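You operate a simulated robot arm through the tools that you are given. There is no shell and no other tool.

Carry out the task below with a simulated robot arm. There is one attempt and no reset: what you move stays moved.

Task
Put things in order on the platform top. At the end: the gold brass pole pin stands on top of the brown backing block; the runner grease tin stands where the medium shim stood; the oil swab stands where the runner grease tin stood; the medium shim stands on top of the beige spare feed board; whatever was shut is shut again. Leave all else as you found it, and nothing knocked over.

The check looks at the end state, three seconds after you hand in, the way a careful person would. Anything else that was tipped, shoved, dropped, spilled or broken makes it a failure.

Robot
A 7-joint arm with a two-finger gripper, fixed in place. Base frame: the origin is on the floor under the middle of its stand, x ahead of it, y to its left, z up; the work surface is at about z = 800. Readings come in mm, degrees, newtons and seconds.
With the tool pointing down near the work surface it reaches from about 340 to 720 mm from the base axis. Its first joint turns from -66.0 to 66.0 degrees. Payload 2.45 kg.
The TCP is the grasp point between the finger pads, 26 mm short of the fingertips. In the tool frame z runs along the fingers and y along their closing line. The gripper opens to 96 mm; its body begins 69 mm behind the TCP.
Orientation is that of the tool frame in the base frame, as a unit quaternion [w, x, y, z]. With the fingers straight down and closing along the base's y, the tool's x points along the base's -x, its y along +y and its z along -z.

Tools
- The arm moves only by the tool drive_tool. Its argument "commands" is a list that holds one entry, the list of rows, each a list of 7 numbers: the turn, a rotation vector about the base's x, y, z in degrees, then the shift along the base's x, y, z in mm, then the opening, from 0 (shut) to 1 (fully open). In form: [[[ax, ay, az, x, y, z, fingers], ...]]. A call has 1 to 20 rows; each row shifts and turns the commanded pose from where the row before left it. A row lasts 0.2 s, in which the tool goes at most 50 mm and 8.6 degrees; a call with a longer step from one row to the next is refused whole, and so is a gripper value outside its range. Where a pose cannot be reached the arm comes as near as it can. A force on the tool above 40 N (or 10 N above the force at the start of the call, whichever is more), or a blocked arm, ends the call early, and 0.2 s more pass. Each finger travels about 50 mm/s and halts on what it meets, pressing with about 33 N; the grip force reading is that of the motor and also rises with nothing between the fingers. The clock runs only during rows and for 0.2 s after the last one: add rows that do not move to give the fingers time. The reply holds the time, the measured pose of the TCP, the force on the tool along the base axes, the opening and the grip force, in the units named above and with some noise, with the torque about the TCP (base axes, N m) and any sound that the robot's microphone picked up, and new pictures: "show" is both (left out), scene, wrist or none.
- Cameras (640 x 400 px; columns grow to the right, rows downward): "scene" is fixed at [169.8, -404.6, 1408.8]; the picture's right is [0.67, -0.75, 0.00], its down [-0.54, -0.48, -0.69] and it looks along [0.52, 0.46, -0.72] (base axes); focal length 286 px, centre (320, 200). "wrist" rides on the gripper at [82, 3, -98] in the tool frame; the picture's right is [-0.04, 1.00, 0.00], its down [-0.73, -0.03, -0.68] and it looks along [-0.68, -0.03, 0.73] (tool axes); focal length 256 px, centre (320, 200).
- measure_at(camera, pixels): for up to 12 pixels [column, row] of the newest picture of that camera ("zoom" is the newest enlarged one), the place [x, y, z] in the base frame of the surface seen there, good to about 2 mm. The clock stands still meanwhile.
- inspect(camera, box): a new picture of the part [left, top, right, bottom] of that camera's present view, enlarged. The clock stands still meanwhile.
- finish_job(): hands the job in; it is judged then, once.

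Unless the task says otherwise, let go and move clear before handing in.

The tools are called after "Emit:" as name(argument=value, ...) on one line, values as JSON. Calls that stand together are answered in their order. drive_tool: Moves the arm, as the interface text tells. Its arguments: {"type":"object","properties":{"commands":{"type":"array","items":{"type":"array","items":{"type":"array","items":{"type":"number"}}}},"show":{"type":"string","enum":["both","scene","wrist","none"]}},"required":["commands"]} The other tools are called the same way: measure_at (camera, pixels) gives the place of the surface under pixels of a picture; inspect (camera, box) takes an enlarged picture of a part of a camera's view; finish_job () hands the job in.

At the start:

```text
time_s: 0.0
tcp_pos: [447.2, 138.3, 1125.4]
tcp_rot: [0.0, 0.0, 1.0, 0.0]
wrist_force: [-0.1, -0.1, -0.1]
ft_torque: [0.03, 0.03, 0.0]
grip_width: 96.1
gripper_force: 0.1
```

scene: 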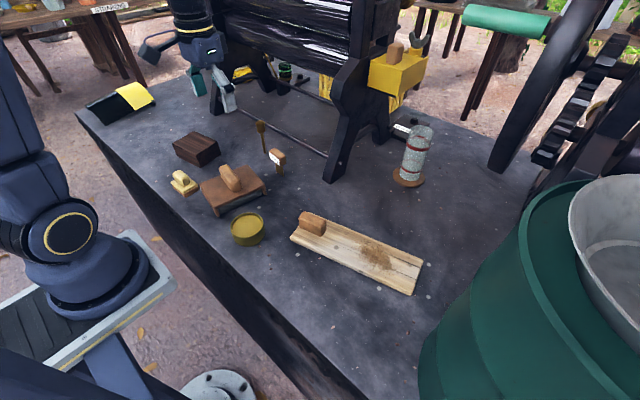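
wrist: 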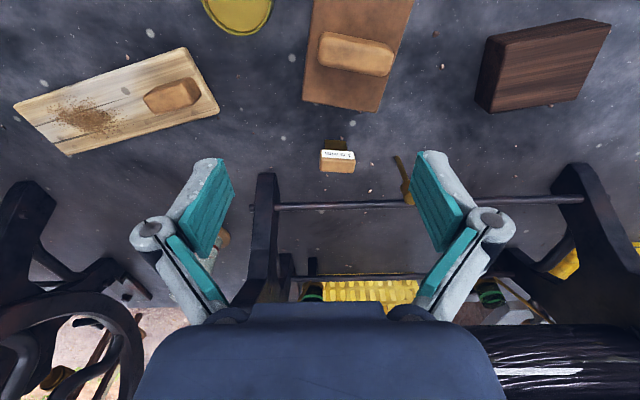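

The scene shows a brown block at (196,149), a small brass/yellow item at (184,182), a wooden bench with block at (233,188), a tin at (247,228), a plank with a wood block at (312,222), and a small labelled piece at (277,158). I'll enlarge the regions to identify each object.

Emit:
inspect(camera="scene", box=[150, 110, 310, 210])

Emit:
inspect(camera="scene", box=[200, 190, 440, 340])

Emit:
inspect(camera="scene", box=[60, 20, 300, 170])

Emit:
inspect(camera="scene", box=[320, 40, 480, 200])

Emit:
inspect(camera="wrist", box=[280, 100, 440, 220])

```text
4.00 times, centred on (230, 160) of scene
```

zoom: 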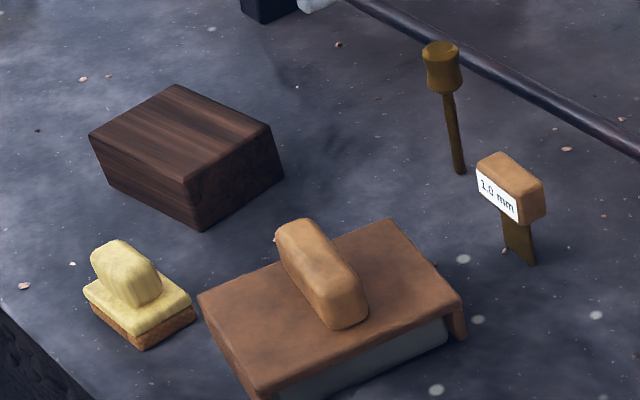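

```text
2.67 times, centred on (320, 265) of scene
```

zoom: 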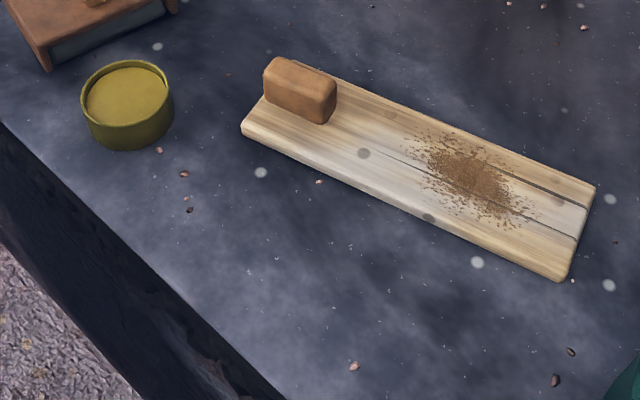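

```text
2.67 times, centred on (180, 95) of scene
```

zoom: 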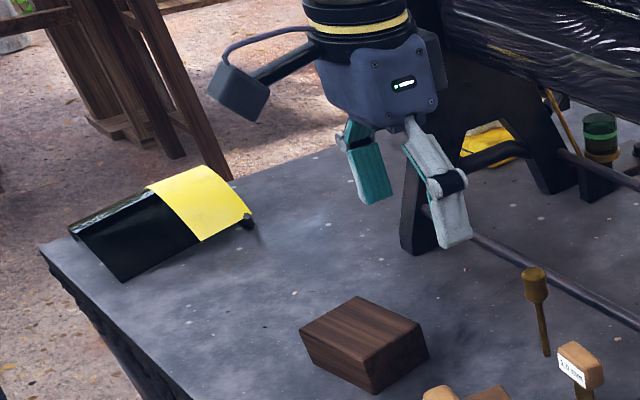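

```text
2.50 times, centred on (400, 120) of scene
```

zoom: 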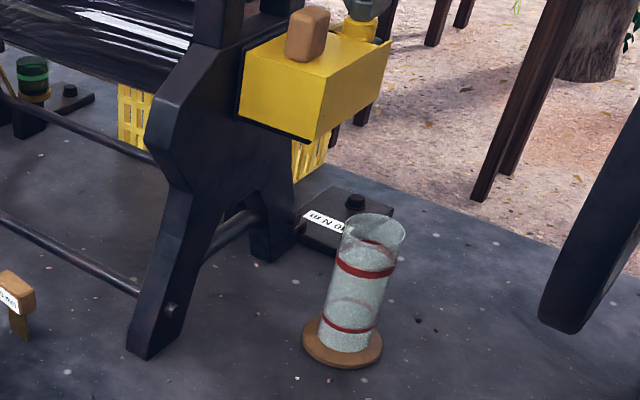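

```text
3.33 times, centred on (360, 160) of wrist
```

zoom: 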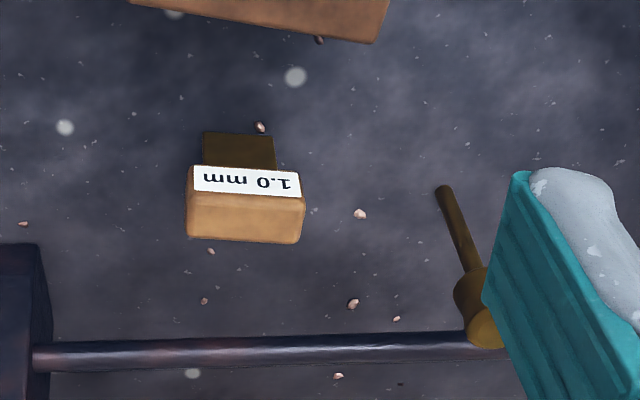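

Zooms show: dark wood block, yellow-felt item, lidded box with a wooden handle, "1.0 mm" shim standing on its blade, a brass pin standing with its head up, tin, plank with a handle-like block and brown dust. I'll measure these surfaces and get coordinates before moving.

Emit:
measure_at(camera="scene", pixels=[[196, 139], [184, 175], [184, 186], [231, 178], [210, 190], [247, 225], [312, 222], [276, 153], [261, 124], [265, 152], [283, 174], [240, 209]])

Emit:
measure_at(camera="wrist", pixels=[[345, 155], [340, 165], [405, 165], [410, 198], [540, 60], [360, 55], [350, 90], [240, 10], [175, 95], [60, 100], [480, 108], [330, 145]])

Emit:
inspect(camera="scene", box=[190, 150, 290, 220])

Emit:
inspect(camera="scene", box=[220, 50, 340, 130])

```text
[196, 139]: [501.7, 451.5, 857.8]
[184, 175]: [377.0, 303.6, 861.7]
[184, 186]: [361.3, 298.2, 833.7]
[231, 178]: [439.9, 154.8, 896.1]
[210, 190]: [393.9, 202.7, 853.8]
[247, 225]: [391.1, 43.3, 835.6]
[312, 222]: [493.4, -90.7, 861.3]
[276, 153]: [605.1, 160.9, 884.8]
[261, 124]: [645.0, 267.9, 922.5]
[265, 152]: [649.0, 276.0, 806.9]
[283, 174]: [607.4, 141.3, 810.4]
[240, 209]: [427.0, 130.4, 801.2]
```

```text
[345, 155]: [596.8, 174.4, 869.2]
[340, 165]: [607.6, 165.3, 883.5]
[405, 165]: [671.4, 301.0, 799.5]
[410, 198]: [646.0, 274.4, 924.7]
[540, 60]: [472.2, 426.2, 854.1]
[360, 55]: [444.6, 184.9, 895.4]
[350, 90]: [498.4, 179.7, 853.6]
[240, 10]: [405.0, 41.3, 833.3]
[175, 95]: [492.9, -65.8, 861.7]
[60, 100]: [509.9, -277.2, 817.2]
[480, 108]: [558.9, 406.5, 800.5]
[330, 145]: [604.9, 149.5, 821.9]
```

```text
5.71 times, centred on (240, 185) of scene
```

zoom: 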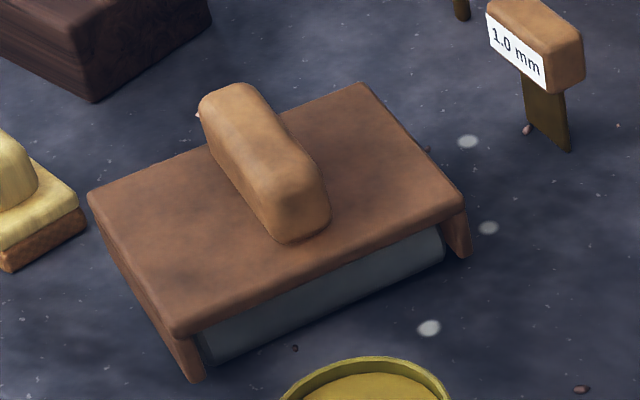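

```text
5.00 times, centred on (280, 90) of scene
```

zoom: 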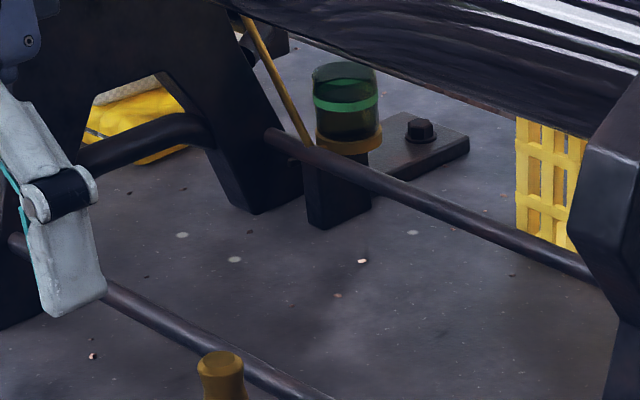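

The pin stands at about (647,272) from z≈800 to 923, the shim at about (606,160), and a lidded grey box sits at about (435,165). I'll bring the wrist camera in for closer views of the pin and shim, keeping high and clear.

Emit:
drive_tool(commands=[[[0, 0, 0, 0, 20, -20, 1], [0, 0, 0, 0, 30, -30, 1], [0, 0, 0, 0, 30, -30, 1], [0, 0, 0, 0, 20, -20, 1]]], show="both")

```text
time_s: 1.0
tcp_pos: [446.7, 236.8, 1026.3]
tcp_rot: [0.0, 0.0, 1.0, 0.0]
wrist_force: [-0.7, -0.8, -1.1]
ft_torque: [-0.02, -0.03, -0.01]
grip_width: 96.0
gripper_force: 0.1
```

scene: 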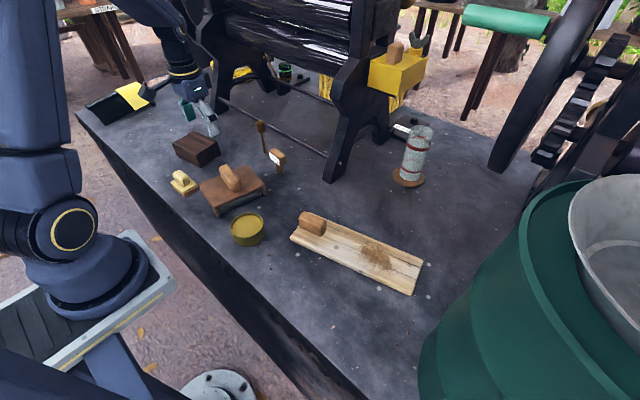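
wrist: 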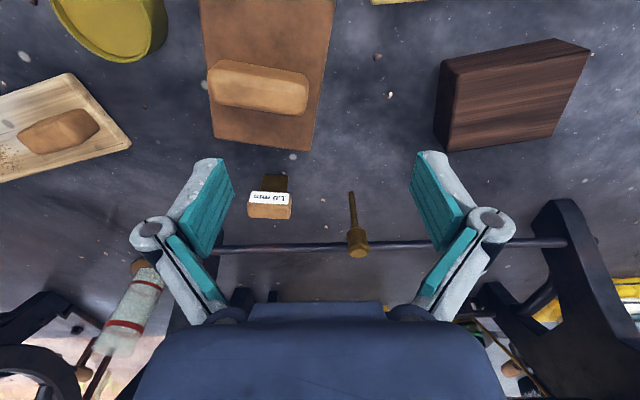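

Emit:
inspect(camera="wrist", box=[240, 160, 400, 270])

Emit:
measure_at(camera="wrist", pixels=[[357, 245], [353, 225], [351, 195], [300, 245], [272, 182], [262, 211], [285, 212], [250, 212], [270, 198], [440, 243], [400, 243]])

```text
3.64 times, centred on (320, 215) of wrist
```

zoom: 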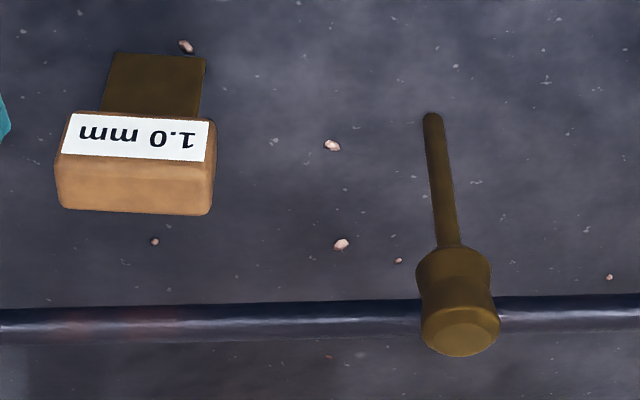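

```text
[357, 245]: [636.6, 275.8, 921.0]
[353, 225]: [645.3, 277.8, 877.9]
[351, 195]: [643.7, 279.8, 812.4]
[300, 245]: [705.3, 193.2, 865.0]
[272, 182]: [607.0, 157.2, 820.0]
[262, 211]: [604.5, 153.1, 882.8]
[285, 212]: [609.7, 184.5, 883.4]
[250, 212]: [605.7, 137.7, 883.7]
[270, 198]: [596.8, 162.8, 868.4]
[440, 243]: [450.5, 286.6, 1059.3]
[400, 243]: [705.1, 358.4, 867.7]
```

The pin's shaft is thin with a flared head at (357,245), free of the rod behind it at x≈705; the shim faces the base with its label. Next I'll look closely at the yellow object and the covered box from a nearer pose.

Emit:
drive_tool(commands=[[[0, 0, 0, -40, 20, 0, 1], [0, 0, 0, -40, 20, 0, 1], [0, 0, 0, -30, 20, 0, 1]]], show="wrist")

```text
time_s: 1.8
tcp_pos: [337.6, 295.9, 1028.3]
tcp_rot: [-0.001, 0.001, 1.0, 0.0]
wrist_force: [0.6, 0.4, 0.2]
ft_torque: [-0.01, 0.0, -0.02]
grip_width: 96.1
gripper_force: 0.2
```

wrist: 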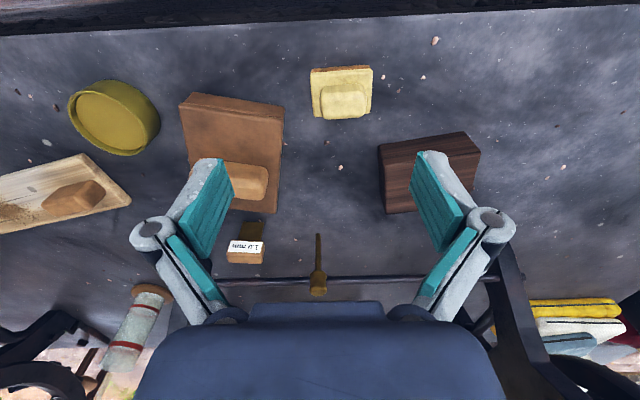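

Emit:
inspect(camera="wrist", box=[290, 50, 400, 130])

Emit:
inspect(camera="wrist", box=[50, 60, 300, 220])

Emit:
inspect(camera="wrist", box=[450, 200, 640, 390])

Emit:
measure_at(camera="wrist", pixels=[[313, 71], [371, 68], [370, 108], [314, 114], [325, 90], [364, 90], [343, 105], [325, 112], [362, 112], [340, 90], [340, 75]])

```text
5.00 times, centred on (345, 90) of wrist
```

zoom: 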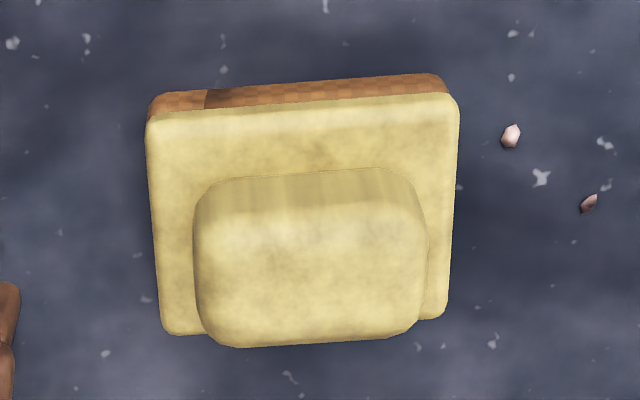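

```text
2.50 times, centred on (175, 140) of wrist
```

zoom: 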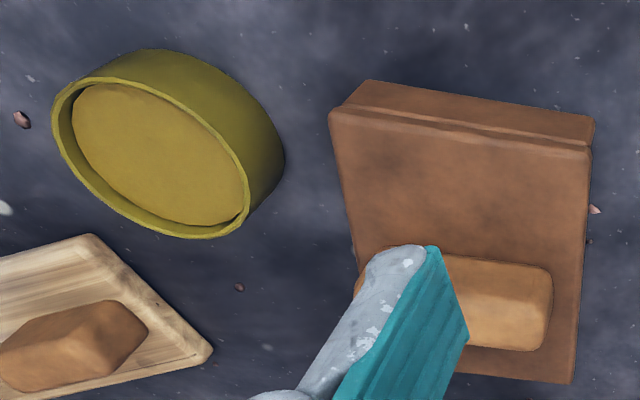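

```text
2.11 times, centred on (545, 295) of wrist
```

zoom: 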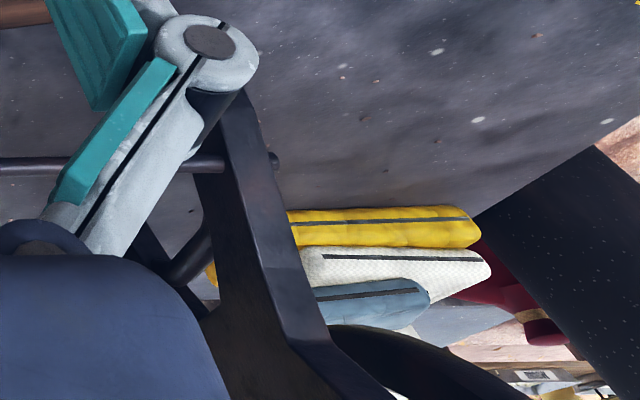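

```text
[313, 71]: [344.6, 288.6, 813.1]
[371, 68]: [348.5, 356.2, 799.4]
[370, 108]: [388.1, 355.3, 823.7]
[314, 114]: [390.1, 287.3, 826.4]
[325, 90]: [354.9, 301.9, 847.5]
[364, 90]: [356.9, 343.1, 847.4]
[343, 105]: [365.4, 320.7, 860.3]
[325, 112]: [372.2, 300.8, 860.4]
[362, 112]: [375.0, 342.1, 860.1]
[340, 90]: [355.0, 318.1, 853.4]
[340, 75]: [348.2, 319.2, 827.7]
```

The yellow object at (343,90) is a wool/felt pad on a wooden base – the oil swab. I want to know what the grey part under the wooden cover is, so I'll turn the wrist camera to look toward +y at the cover's open side, staying high.

Emit:
drive_tool(commands=[[[0, 0, 7.5, 9.4, -28, -4, 1], [0, 0, 7.5, 9.4, -28, -4, 1], [0, 0, 7.5, 9.4, -28, -4, 1], [0, 0, 7.5, 9.4, -28, -4, 1], [0, 0, 7.5, 9.4, -28, -4, 1], [0, 0, 7.5, 9.4, -28, -4, 1], [0, 0, 7.5, 9.4, -28, -4, 1], [0, 0, 7.5, 9.4, -28, -4, 1], [0, 0, 7.5, 9.4, -28, -4, 1], [0, 0, 7.5, 9.4, -28, -4, 1], [0, 0, 7.5, 9.4, -28, -4, 1], [0, 0, 7.5, 9.4, -28, -4, 1]]], show="both")

```text
time_s: 4.4
tcp_pos: [450.5, -38.5, 977.7]
tcp_rot: [0.0, 0.707, -0.707, 0.0]
wrist_force: [-0.5, -0.2, 0.8]
ft_torque: [0.02, 0.01, -0.02]
grip_width: 95.9
gripper_force: 0.0
```

scene: 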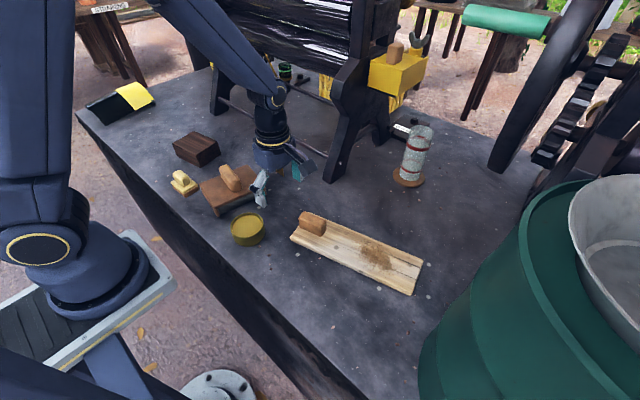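
wrist: 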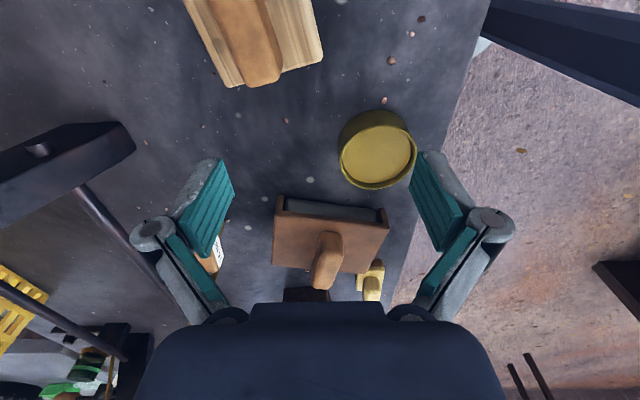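

The grey part at (330,208) looks like something inside the open end of the cover. I'll tilt the tool to look more horizontally into it.

Emit:
drive_tool(commands=[[[7.5, 0, 0, 0, -5, -10, 1], [7.5, 0, 0, 0, -5, -10, 1], [7.5, 0, 0, 0, -5, -10, 1], [7.5, 0, 0, 0, -5, -10, 1]]], show="wrist")

```text
time_s: 5.4
tcp_pos: [452.7, -58.7, 938.3]
tcp_rot: [-0.184, 0.683, -0.682, -0.183]
wrist_force: [-0.1, -0.6, 0.1]
ft_torque: [0.0, -0.02, 0.0]
grip_width: 96.2
gripper_force: 0.0
```

wrist: 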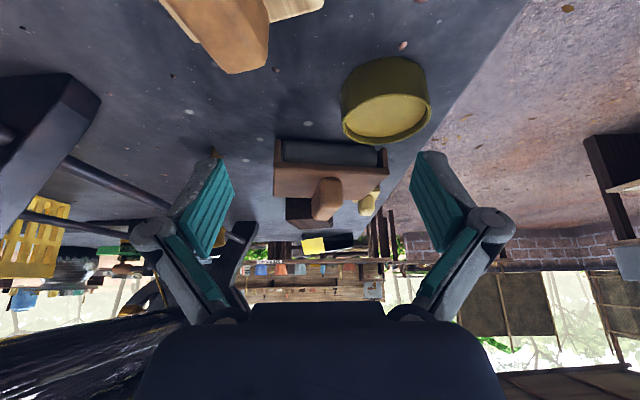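

Emit:
inspect(camera="wrist", box=[250, 120, 410, 230])

Emit:
measure_at(camera="wrist", pixels=[[300, 150], [330, 153], [370, 153], [330, 145], [330, 163], [277, 150], [386, 152], [330, 170], [285, 190], [372, 190]])

```text
3.64 times, centred on (330, 175) of wrist
```

zoom: 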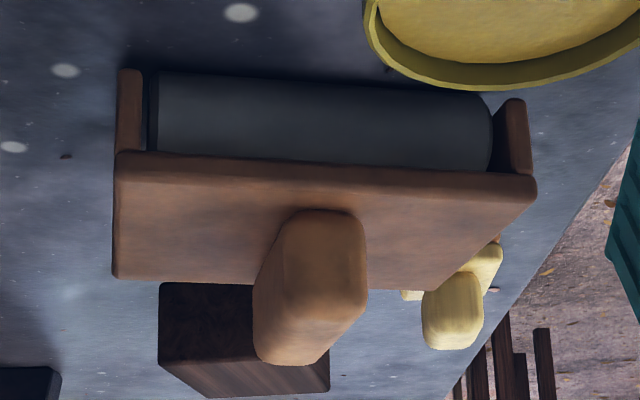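

```text
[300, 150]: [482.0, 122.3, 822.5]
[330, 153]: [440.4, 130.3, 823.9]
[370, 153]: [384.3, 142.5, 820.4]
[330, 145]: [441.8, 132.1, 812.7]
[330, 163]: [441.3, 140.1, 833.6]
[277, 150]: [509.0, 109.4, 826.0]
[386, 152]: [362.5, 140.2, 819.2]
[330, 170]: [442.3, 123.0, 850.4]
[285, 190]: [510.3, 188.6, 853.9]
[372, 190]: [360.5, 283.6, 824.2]
```

Under the cover is just a grey rounded roll; nothing I need is inside, so the cover stays untouched. Before moving toward the shim I'll measure the machine's nearest surfaces and the feed board/tin corners from the scene view.

Emit:
measure_at(camera="scene", pixels=[[335, 170], [345, 120], [352, 70], [300, 60], [240, 20], [330, 30], [345, 90], [215, 105], [218, 75], [255, 40], [305, 75], [395, 75]])

Emit:
measure_at(camera="scene", pixels=[[292, 238], [410, 292], [421, 265], [330, 226], [340, 240], [320, 245], [385, 258], [400, 275], [325, 217], [300, 228], [345, 255], [355, 238]])

Emit:
measure_at(camera="scene", pixels=[[231, 222], [263, 222], [247, 213], [247, 240], [247, 248], [240, 225], [255, 225], [247, 228], [233, 240], [262, 238]])

Emit:
inspect(camera="scene", box=[250, 115, 300, 180])

```text
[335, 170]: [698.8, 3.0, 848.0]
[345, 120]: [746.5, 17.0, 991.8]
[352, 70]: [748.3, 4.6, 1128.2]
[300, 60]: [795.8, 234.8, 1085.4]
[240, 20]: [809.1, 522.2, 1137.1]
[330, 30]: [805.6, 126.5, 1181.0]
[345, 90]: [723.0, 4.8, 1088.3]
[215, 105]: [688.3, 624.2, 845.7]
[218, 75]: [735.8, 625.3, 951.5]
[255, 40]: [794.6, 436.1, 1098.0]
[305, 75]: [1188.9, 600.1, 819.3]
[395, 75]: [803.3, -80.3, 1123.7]
```

```text
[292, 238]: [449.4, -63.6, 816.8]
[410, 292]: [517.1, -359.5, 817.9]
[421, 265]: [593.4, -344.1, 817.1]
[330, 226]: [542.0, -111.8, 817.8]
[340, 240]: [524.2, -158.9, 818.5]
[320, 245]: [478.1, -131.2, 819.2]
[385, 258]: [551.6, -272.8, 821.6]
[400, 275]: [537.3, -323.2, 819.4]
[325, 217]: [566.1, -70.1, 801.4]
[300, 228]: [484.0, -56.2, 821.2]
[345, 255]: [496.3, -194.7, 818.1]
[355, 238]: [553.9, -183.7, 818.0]
```

```text
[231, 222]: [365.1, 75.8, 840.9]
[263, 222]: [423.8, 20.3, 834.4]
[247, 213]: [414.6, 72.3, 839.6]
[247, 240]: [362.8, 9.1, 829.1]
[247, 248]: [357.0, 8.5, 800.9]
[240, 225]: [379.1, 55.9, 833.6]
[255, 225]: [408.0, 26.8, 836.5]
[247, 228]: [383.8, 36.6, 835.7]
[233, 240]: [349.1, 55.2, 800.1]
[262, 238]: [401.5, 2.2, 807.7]
```

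```text
6.15 times, centred on (275, 148) of scene
```

zoom: 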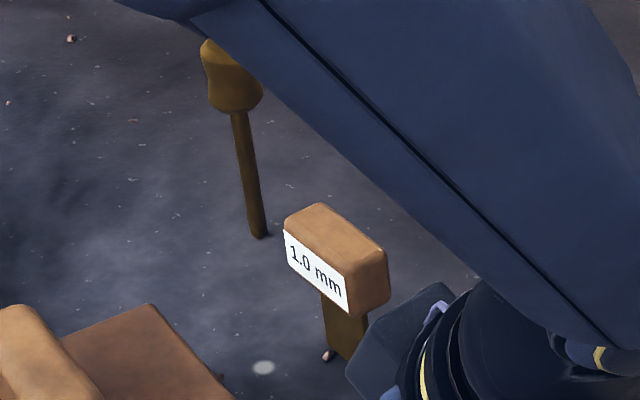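

The machine's legs/roller stay beyond x≈700 at the shim and pin, so approaching from above is clear; the feed board top is flat at z≈818. I'll untilt, rotate back so fingers close along y, and move above the shim.

Emit:
drive_tool(commands=[[[-7.5, 0, 0, 0, 5, 15, 1], [-7.5, 0, 0, 0, 5, 15, 1], [-7.5, 0, 0, 0, 5, 15, 1], [-7.5, 0, 0, 0, 5, 15, 1], [0, 0, -7.5, 9, 16, 2, 1], [0, 0, -7.5, 9, 16, 2, 1], [0, 0, -7.5, 9, 16, 2, 1], [0, 0, -7.5, 9, 16, 2, 1], [0, 0, -7.5, 9, 16, 2, 1], [0, 0, -7.5, 9, 16, 2, 1], [0, 0, -7.5, 9, 16, 2, 1], [0, 0, -7.5, 9, 16, 2, 1], [0, 0, -7.5, 9, 16, 2, 1], [0, 0, -7.5, 9, 16, 2, 1], [0, 0, -7.5, 9, 16, 2, 1], [0, 0, -7.5, 9, 16, 2, 1]]], show="both")

```text
time_s: 8.8
tcp_pos: [558.8, 154.8, 1022.6]
tcp_rot: [0.0, 0.001, 1.0, -0.001]
wrist_force: [1.3, -0.1, 0.3]
ft_torque: [-0.02, 0.01, 0.03]
grip_width: 95.8
gripper_force: 0.1
```

scene: 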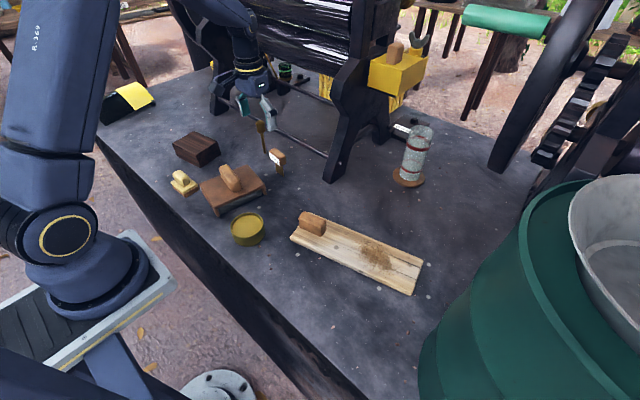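
wrist: 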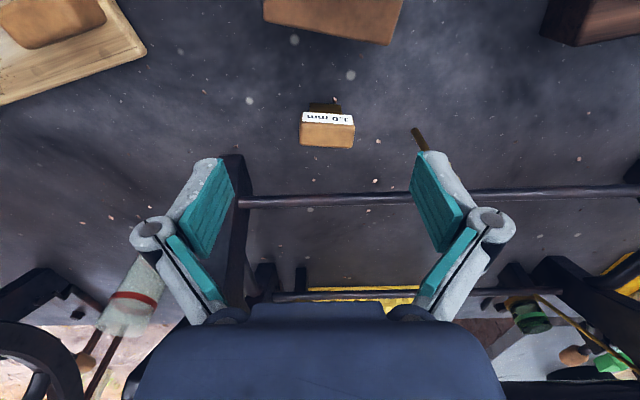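

The shim is at (327,130) in the wrist picture. I'll enlarge it and measure the handle corners for an accurate grip centre and yaw.

Emit:
inspect(camera="wrist", box=[280, 85, 380, 160])

Emit:
measure_at(camera="wrist", pixels=[[304, 127], [351, 128], [304, 143], [350, 145], [328, 135], [305, 118], [350, 119], [312, 108], [338, 108], [325, 108], [302, 135], [353, 137]])

```text
5.33 times, centred on (330, 122) of wrist
```

zoom: 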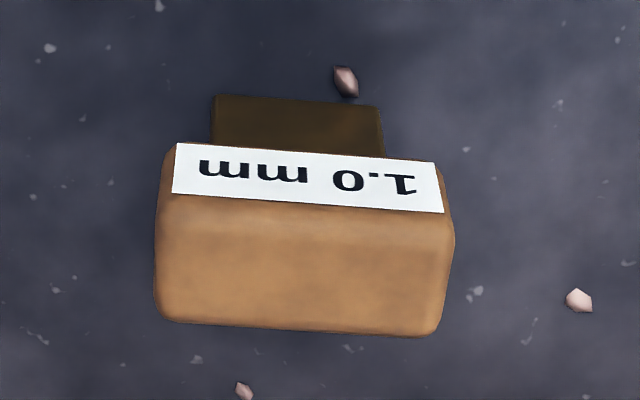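

```text
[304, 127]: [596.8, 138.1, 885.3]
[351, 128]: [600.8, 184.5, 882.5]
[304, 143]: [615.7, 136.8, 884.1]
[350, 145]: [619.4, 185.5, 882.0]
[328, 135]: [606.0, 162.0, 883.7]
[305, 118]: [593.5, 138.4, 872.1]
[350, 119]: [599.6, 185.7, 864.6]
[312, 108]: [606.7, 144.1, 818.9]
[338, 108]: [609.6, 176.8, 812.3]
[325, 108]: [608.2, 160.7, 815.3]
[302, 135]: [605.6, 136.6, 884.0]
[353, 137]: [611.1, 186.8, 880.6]
```

The handle centre is about (608,161), top z≈884, its long side running nearly along y with about −5° yaw. I'll go above it with that yaw and descend partway to check alignment.

Emit:
drive_tool(commands=[[[0, 0, -5, 25, 3, -20, 1], [0, 0, 0, 24, 3, -30, 1], [0, 0, 0, 0, 0, -30, 1], [0, 0, 0, 0, 0, -22, 1]]], show="wrist")

```text
time_s: 9.8
tcp_pos: [608.5, 160.4, 917.5]
tcp_rot: [0.0, 0.043, 0.999, 0.0]
wrist_force: [0.5, -0.2, 0.0]
ft_torque: [0.04, 0.02, 0.01]
grip_width: 95.8
gripper_force: 0.0
```

wrist: 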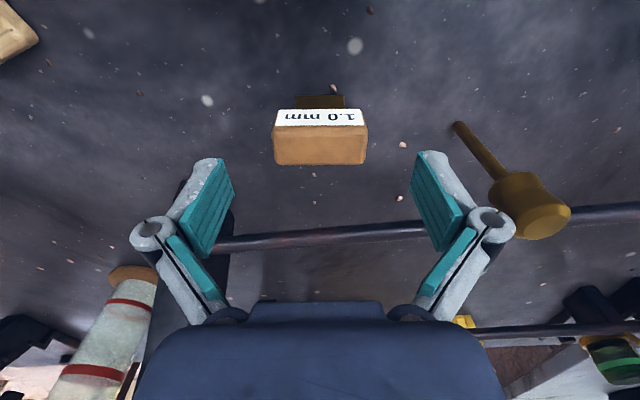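

The shim sits centred at column 320 with level edges, so the yaw is right. I'll check the handle's top extents once more, and then lower.

Emit:
measure_at(camera="wrist", pixels=[[276, 140], [365, 140], [320, 128], [320, 162], [320, 145], [320, 118], [300, 100], [340, 100]])

Emit:
drive_tool(commands=[[[0, 0, 0, 0, 0, -20, 1], [0, 0, 0, 0, 0, -15, 1], [0, 0, 0, 0, 0, -8, 1], [0, 0, 0, 0, 0, 0, 1]]], show="both")

```text
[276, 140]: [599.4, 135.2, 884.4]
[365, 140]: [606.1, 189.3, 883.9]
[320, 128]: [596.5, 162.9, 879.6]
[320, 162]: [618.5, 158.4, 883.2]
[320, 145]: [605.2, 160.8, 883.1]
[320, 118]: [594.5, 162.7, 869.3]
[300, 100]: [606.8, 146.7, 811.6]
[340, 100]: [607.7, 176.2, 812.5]
```

```text
time_s: 10.8
tcp_pos: [608.3, 159.7, 876.6]
tcp_rot: [0.0, 0.044, 0.999, 0.0]
wrist_force: [0.4, 0.4, 0.5]
ft_torque: [-0.01, 0.03, -0.03]
grip_width: 96.1
gripper_force: 0.0
```

scene: 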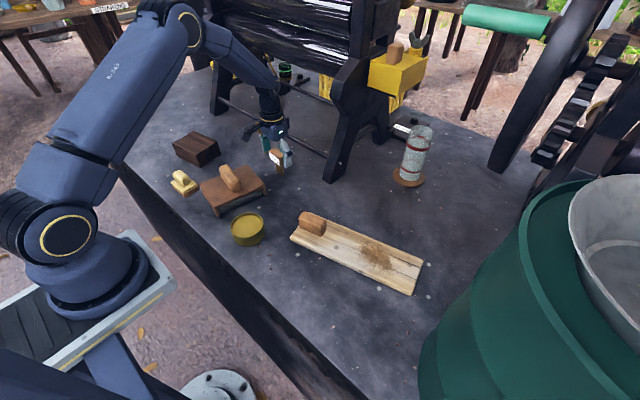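
wrist: 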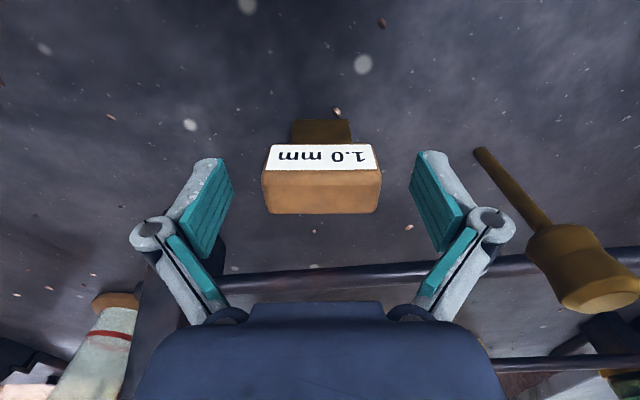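

Fingers straddle the handle symmetrically (edges at columns 263 and 381). I'll close gently in steps.

Emit:
drive_tool(commands=[[[0, 0, 0, 0, 0, 0, 0.8], [0, 0, 0, 0, 0, 0, 0.65], [0, 0, 0, 0, 0, 0, 0.58], [0, 0, 0, 0, 0, 0, 0.52], [0, 0, 0, 0, 0, 0, 0.45], [0, 0, 0, 0, 0, 0, 0.4], [0, 0, 0, 0, 0, 0, 0.4]]], show="both")

```text
time_s: 12.4
tcp_pos: [607.0, 159.8, 877.8]
tcp_rot: [0.0, 0.043, 0.999, 0.0]
wrist_force: [-0.6, 0.5, 3.0]
ft_torque: [0.01, 0.06, 0.01]
grip_width: 56.8
gripper_force: 33.0
```

scene: 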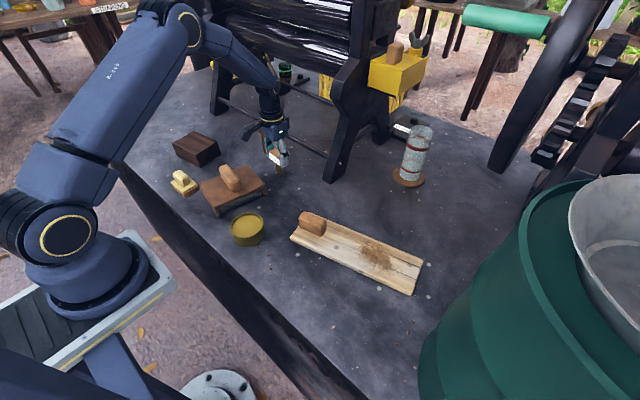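
wrist: 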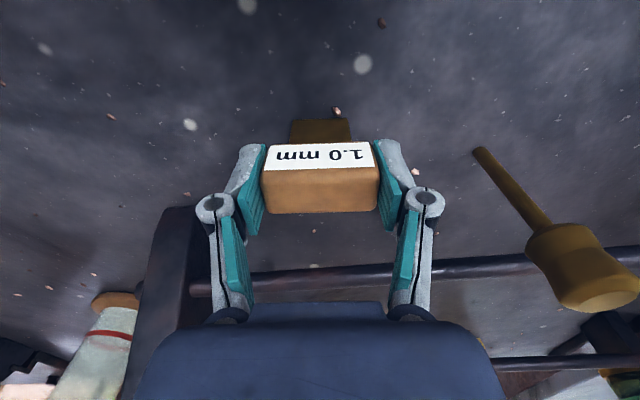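

The handle is gripped (56.8 mm, 33 N). I'll lift straight up and check it's held.

Emit:
drive_tool(commands=[[[0, 0, 0, 0, 0, 10, 0.4], [0, 0, 0, 0, 0, 25, 0.4], [0, 0, 0, 0, 0, 40, 0.4], [0, 0, 0, 0, 0, 40, 0.4], [0, 0, 0, 0, 0, 0, 0.4]]], show="both")

```text
time_s: 13.6
tcp_pos: [607.8, 159.7, 993.6]
tcp_rot: [0.0, 0.044, 0.999, 0.0]
wrist_force: [0.0, -0.7, 0.4]
ft_torque: [-0.01, 0.02, 0.02]
grip_width: 56.9
gripper_force: 32.8
```

scene: 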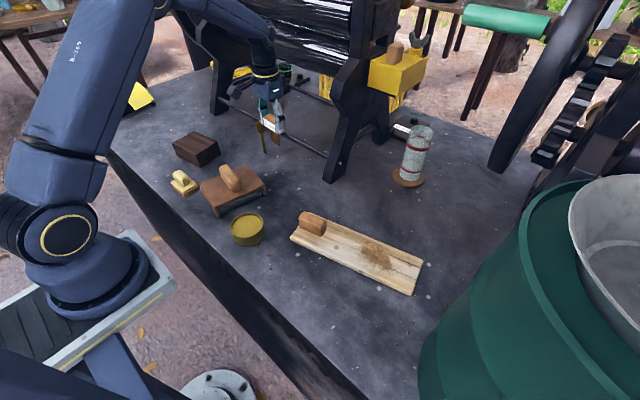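
wrist: 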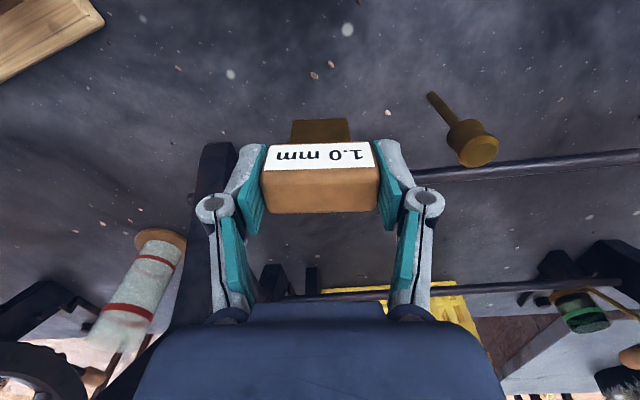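

The shim is held upright, blade unchanged relative to the pads. I'll carry it at this height to above the clear stretch of the feed board between its block and the dust.

Emit:
drive_tool(commands=[[[0, 0, 0, -5, -16, 0, 0.4], [0, 0, 0, -10, -31, 0, 0.4], [0, 0, 0, -10, -31, 0, 0.4], [0, 0, 0, -10, -31, 0, 0.4], [0, 0, 0, -10, -31, 0, 0.4], [0, 0, 0, -10, -31, 0, 0.4], [0, 0, 0, -10, -31, 0, 0.4], [0, 0, 0, -10, -31, 0, 0.4], [0, 0, 0, -10, -31, 0, 0.4], [0, 0, 0, -10, -31, 0, 0.4], [0, 0, 0, -5, -16, 0, 0.4], [0, 0, 0, 0, 0, 0, 0.4]]], show="both")

```text
time_s: 16.2
tcp_pos: [506.9, -151.4, 993.3]
tcp_rot: [0.0, 0.044, 0.999, 0.0]
wrist_force: [0.6, 0.8, 0.2]
ft_torque: [0.02, 0.01, 0.0]
grip_width: 56.7
gripper_force: 33.2
```

scene: 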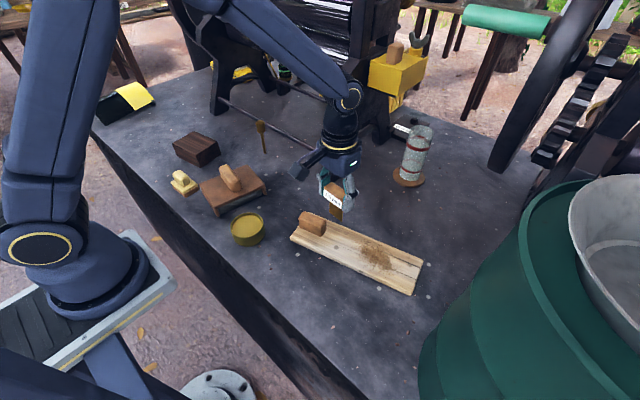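
wrist: 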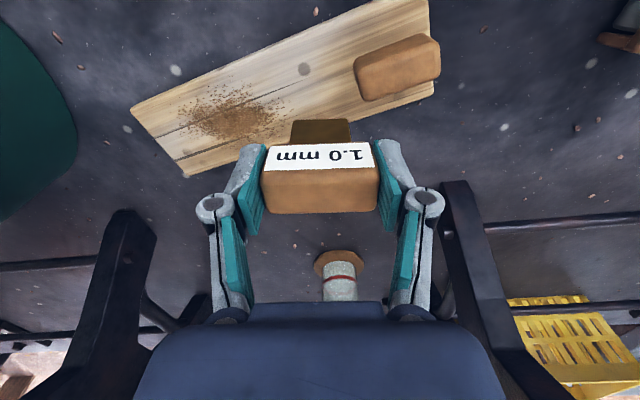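

The board, its block and the dust are clear in the wrist view. I'll measure block and dust limits to choose the exact landing spot.

Emit:
measure_at(camera="wrist", pixels=[[357, 70], [370, 100], [438, 75], [435, 40], [355, 60], [270, 125], [285, 110], [255, 90], [230, 120], [305, 70], [330, 100], [300, 100]])

Emit:
measure_at(camera="wrist", pixels=[[132, 108], [186, 175], [420, 5], [432, 88], [360, 112], [300, 40], [360, 20], [320, 130], [290, 125], [325, 155], [390, 50]])

Emit:
inspect(camera="wrist", box=[170, 0, 450, 180])

```text
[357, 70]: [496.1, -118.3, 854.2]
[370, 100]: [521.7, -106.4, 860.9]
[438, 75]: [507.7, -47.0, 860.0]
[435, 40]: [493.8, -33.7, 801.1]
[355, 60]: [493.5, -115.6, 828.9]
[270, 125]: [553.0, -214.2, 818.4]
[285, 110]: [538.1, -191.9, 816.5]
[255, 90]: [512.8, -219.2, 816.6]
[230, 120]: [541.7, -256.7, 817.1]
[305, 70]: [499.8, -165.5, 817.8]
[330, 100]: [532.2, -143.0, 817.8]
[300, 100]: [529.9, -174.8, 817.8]
```

```text
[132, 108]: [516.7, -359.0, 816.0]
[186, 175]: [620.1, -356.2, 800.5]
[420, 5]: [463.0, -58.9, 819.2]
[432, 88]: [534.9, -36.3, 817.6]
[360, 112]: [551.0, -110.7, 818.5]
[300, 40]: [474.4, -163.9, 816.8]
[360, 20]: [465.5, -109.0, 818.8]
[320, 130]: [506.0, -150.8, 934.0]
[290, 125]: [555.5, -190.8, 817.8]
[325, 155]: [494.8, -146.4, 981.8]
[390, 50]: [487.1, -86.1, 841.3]
```

```text
2.22 times, centred on (310, 90) of wrist
```

zoom: 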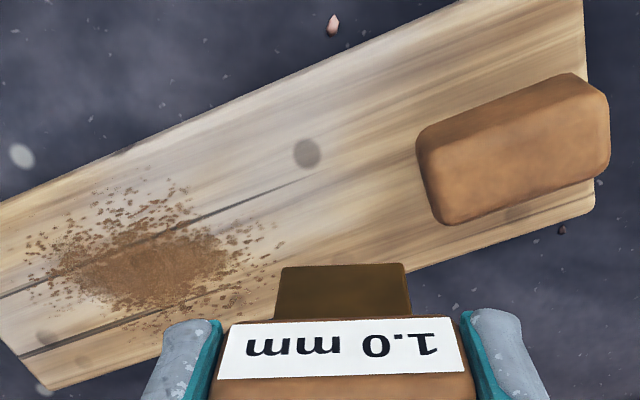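

Block spans y≈−118…−47 and dust starts near y≈−190, so (510,−154) is a good spot. Expected contact is at TCP z≈896; I'll descend to about 901 first.

Emit:
drive_tool(commands=[[[0, 0, 0, 3, -2.6, -30, 0.4], [0, 0, 0, 0, 0, -30, 0.4], [0, 0, 0, 0, 0, -20, 0.4], [0, 0, 0, 0, 0, -12, 0.4], [0, 0, 0, 0, 0, 0, 0.4]]], show="both")

```text
time_s: 17.4
tcp_pos: [510.5, -152.7, 902.1]
tcp_rot: [0.0, 0.043, 0.999, 0.0]
wrist_force: [0.4, 1.0, -1.1]
ft_torque: [-0.01, 0.02, 0.0]
grip_width: 56.8
gripper_force: 33.3
```

scene: 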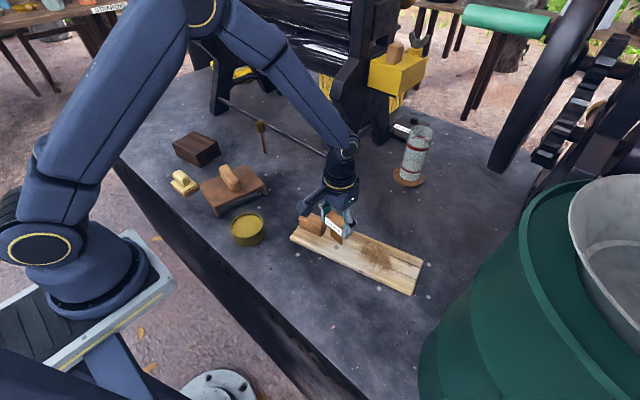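
wrist: 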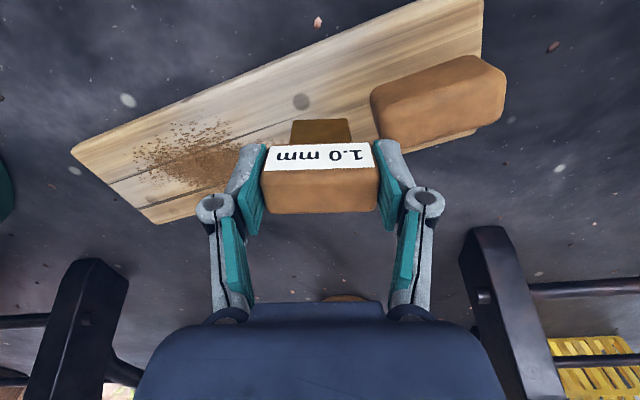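

At z=902 with no contact yet; the block is just clear of the right finger. I'll creep down in small steps watching the force.

Emit:
drive_tool(commands=[[[0, 0, 0, 0, 0, -2, 0.4], [0, 0, 0, 0, 0, -1.5, 0.4], [0, 0, 0, 0, 0, 0, 0.4]]], show="none")

Emit:
drive_tool(commands=[[[0, 0, 0, 0, 0, -1, 0.4], [0, 0, 0, 0, 0, -1, 0.4], [0, 0, 0, 0, 0, 0, 0.4]]], show="none")

```text
time_s: 18.2
tcp_pos: [512.1, -152.4, 897.1]
tcp_rot: [0.0, 0.043, 0.999, 0.001]
wrist_force: [-0.2, -0.7, -0.1]
ft_torque: [0.03, 0.0, 0.04]
grip_width: 56.9
gripper_force: 33.3
```

```text
time_s: 19.0
tcp_pos: [510.5, -153.1, 894.8]
tcp_rot: [0.0, 0.045, 0.999, 0.0]
wrist_force: [-3.1, 1.4, 10.6]
ft_torque: [0.12, 0.26, 0.0]
grip_width: 56.9
gripper_force: 33.2
```

Contact at z≈894.8 (10.6 N). I'll ease off slightly to reduce the load, then look.

Emit:
drive_tool(commands=[[[0, 0, 0, 0, 0, 0.6, 0.4], [0, 0, 0, 0, 0, 0, 0.4]]], show="both")

Emit:
inspect(camera="scene", box=[290, 170, 390, 250])

```text
time_s: 19.6
tcp_pos: [511.2, -155.6, 894.8]
tcp_rot: [0.001, 0.045, 0.999, -0.001]
wrist_force: [-0.2, 1.6, 2.8]
ft_torque: [0.1, 0.04, 0.02]
grip_width: 56.8
gripper_force: 33.0
```

scene: 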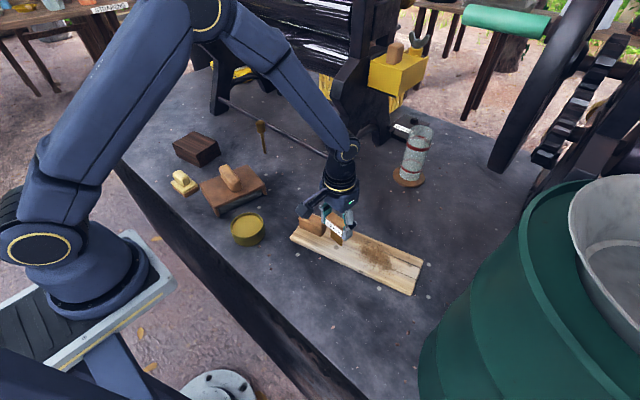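
wrist: 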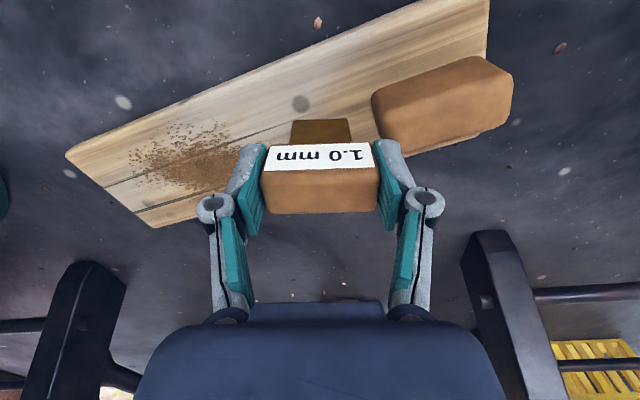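

```text
5.00 times, centred on (340, 210) of scene
```

zoom: 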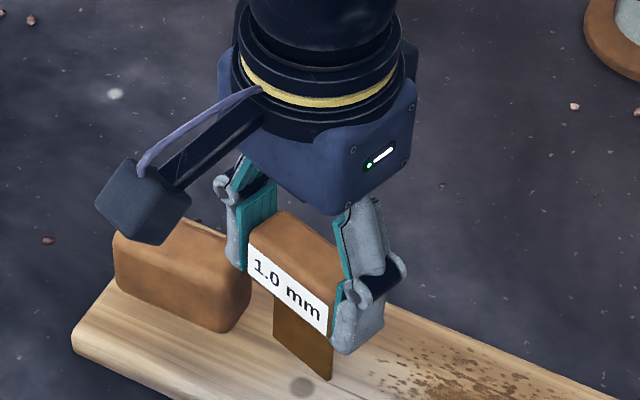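

The shim's blade rests on the board with about 3 N. I'll open the fingers slowly and just enough.

Emit:
drive_tool(commands=[[[0, 0, 0, 0, 0, 0, 0.58], [0, 0, 0, 0, 0, 0, 0.6], [0, 0, 0, 0, 0, 0, 0.62], [0, 0, 0, 0, 0, 0, 0.66], [0, 0, 0, 0, 0, 0, 0.72], [0, 0, 0, 0, 0, 0, 0.76], [0, 0, 0, 0, 0, 0, 0.76]]], show="both")

```text
time_s: 21.2
tcp_pos: [511.4, -153.8, 895.1]
tcp_rot: [0.0, 0.044, 0.999, 0.0]
wrist_force: [-0.2, 0.1, 0.3]
ft_torque: [0.0, 0.0, 0.0]
grip_width: 73.1
gripper_force: 0.1
```

scene: 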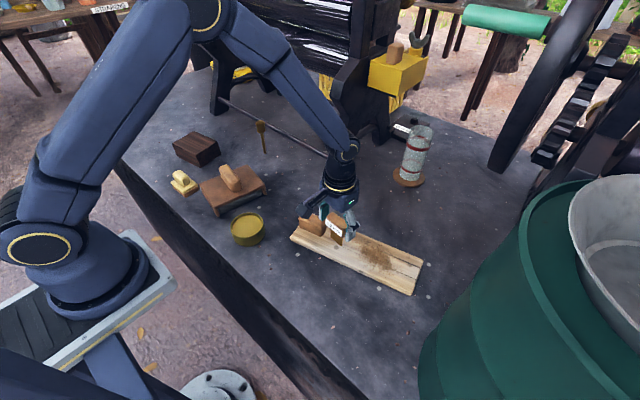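
wrist: 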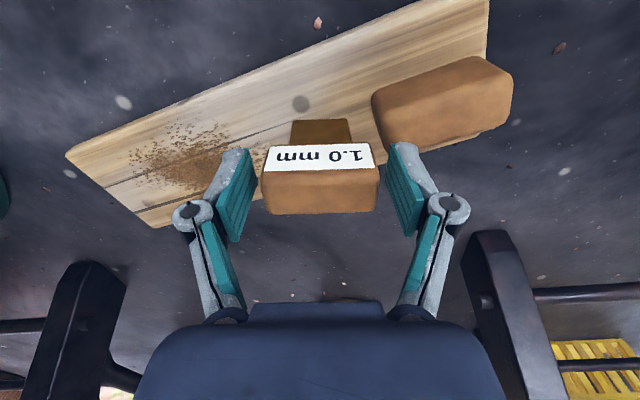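

The shim stands free (forces near zero, still level in the wrist view). I'll rise straight up and confirm it stays standing.

Emit:
drive_tool(commands=[[[0, 0, 0, 0, 0, 8, 0.76], [0, 0, 0, 0, 0, 20, 0.76], [0, 0, 0, 0, 0, 35, 0.76], [0, 0, 0, 0, 0, 45, 0.8], [0, 0, 0, 0, 0, 10, 1]]], show="both")

Emit:
inspect(camera="scene", box=[280, 180, 440, 300])

```text
time_s: 22.4
tcp_pos: [511.3, -155.0, 1014.8]
tcp_rot: [0.0, 0.044, 0.999, 0.0]
wrist_force: [-0.5, -0.3, 0.4]
ft_torque: [-0.02, 0.0, 0.02]
grip_width: 96.1
gripper_force: 0.1
```

scene: 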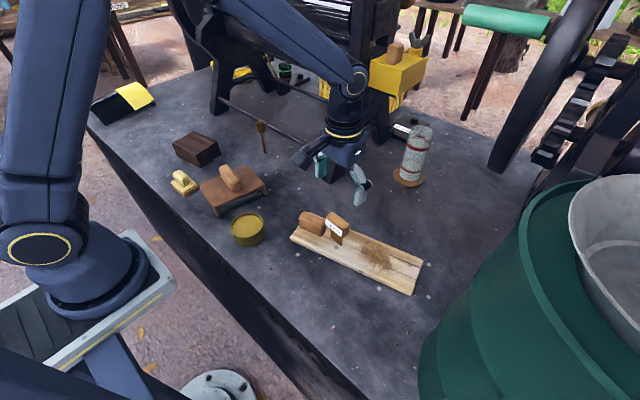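
wrist: 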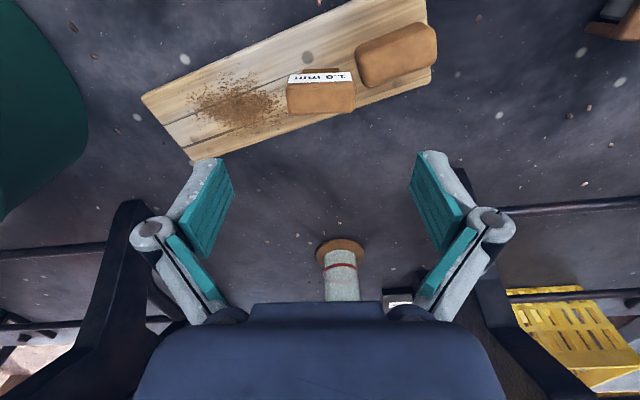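

```text
3.33 times, centred on (360, 240) of scene
```

zoom: 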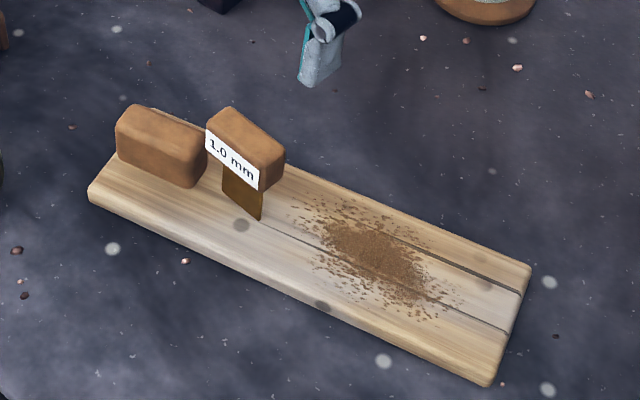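

The shim stands upright on the feed board and the dust is undisturbed. Next is the tin; I'll move over it and measure its rim.

Emit:
drive_tool(commands=[[[0, 0, 5, -19, 28, 0, 1], [0, 0, 0, -19, 28, 0, 1], [0, 0, 0, -19, 28, 0, 1], [0, 0, 0, -19, 28, 0, 1], [0, 0, 0, -19, 28, 0, 1], [0, 0, 0, -19, 28, -10, 1], [0, 0, 0, -19, 28, -10, 1], [0, 0, 0, 0, 0, -10, 1]]], show="both")

```text
time_s: 24.2
tcp_pos: [377.3, 44.6, 985.4]
tcp_rot: [0.0, 0.0, 1.0, 0.0]
wrist_force: [0.2, 0.2, 0.2]
ft_torque: [0.0, 0.01, -0.03]
grip_width: 96.1
gripper_force: 0.0
```

scene: 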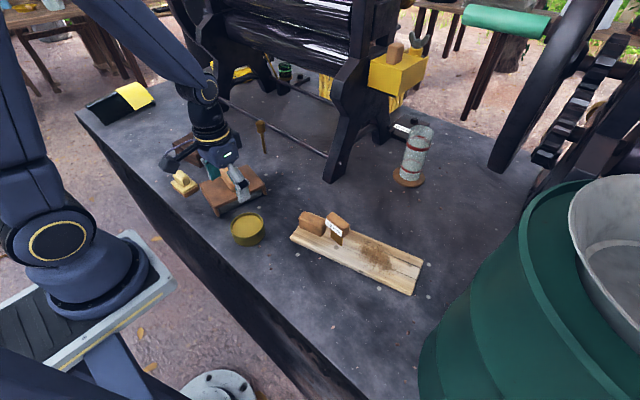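
wrist: 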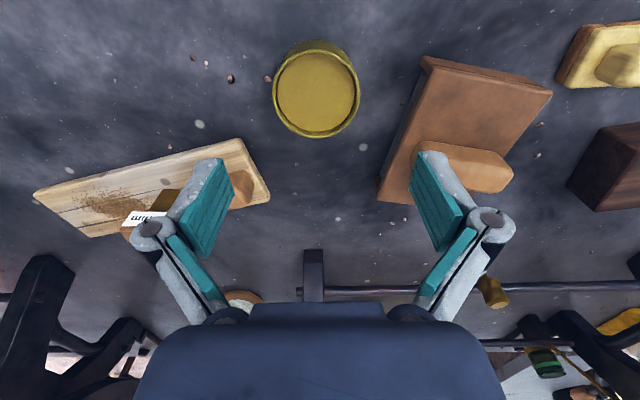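

The tin's rim shows at about columns 273–359, rows 50–137. I'll zoom and measure rim points for centre and diameter.

Emit:
inspect(camera="wrist", box=[250, 30, 390, 150])

Emit:
measure_at(camera="wrist", pixels=[[274, 92], [358, 91], [316, 136], [316, 52], [316, 90], [285, 120], [347, 120], [318, 46], [300, 46], [275, 98], [357, 98]])

```text
3.33 times, centred on (320, 90) of wrist
```

zoom: 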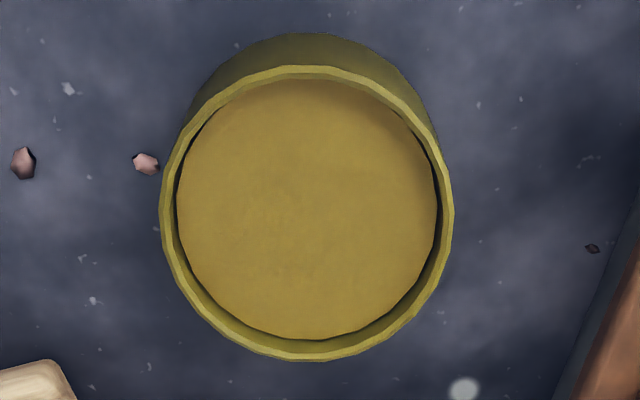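

```text
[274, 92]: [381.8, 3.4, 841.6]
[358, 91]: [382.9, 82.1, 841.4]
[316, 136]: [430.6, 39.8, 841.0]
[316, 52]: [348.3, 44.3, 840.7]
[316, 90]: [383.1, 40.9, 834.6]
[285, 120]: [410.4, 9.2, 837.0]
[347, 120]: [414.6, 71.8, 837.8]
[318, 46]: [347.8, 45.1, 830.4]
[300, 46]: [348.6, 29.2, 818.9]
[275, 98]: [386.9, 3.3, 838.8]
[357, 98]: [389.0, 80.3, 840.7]
```

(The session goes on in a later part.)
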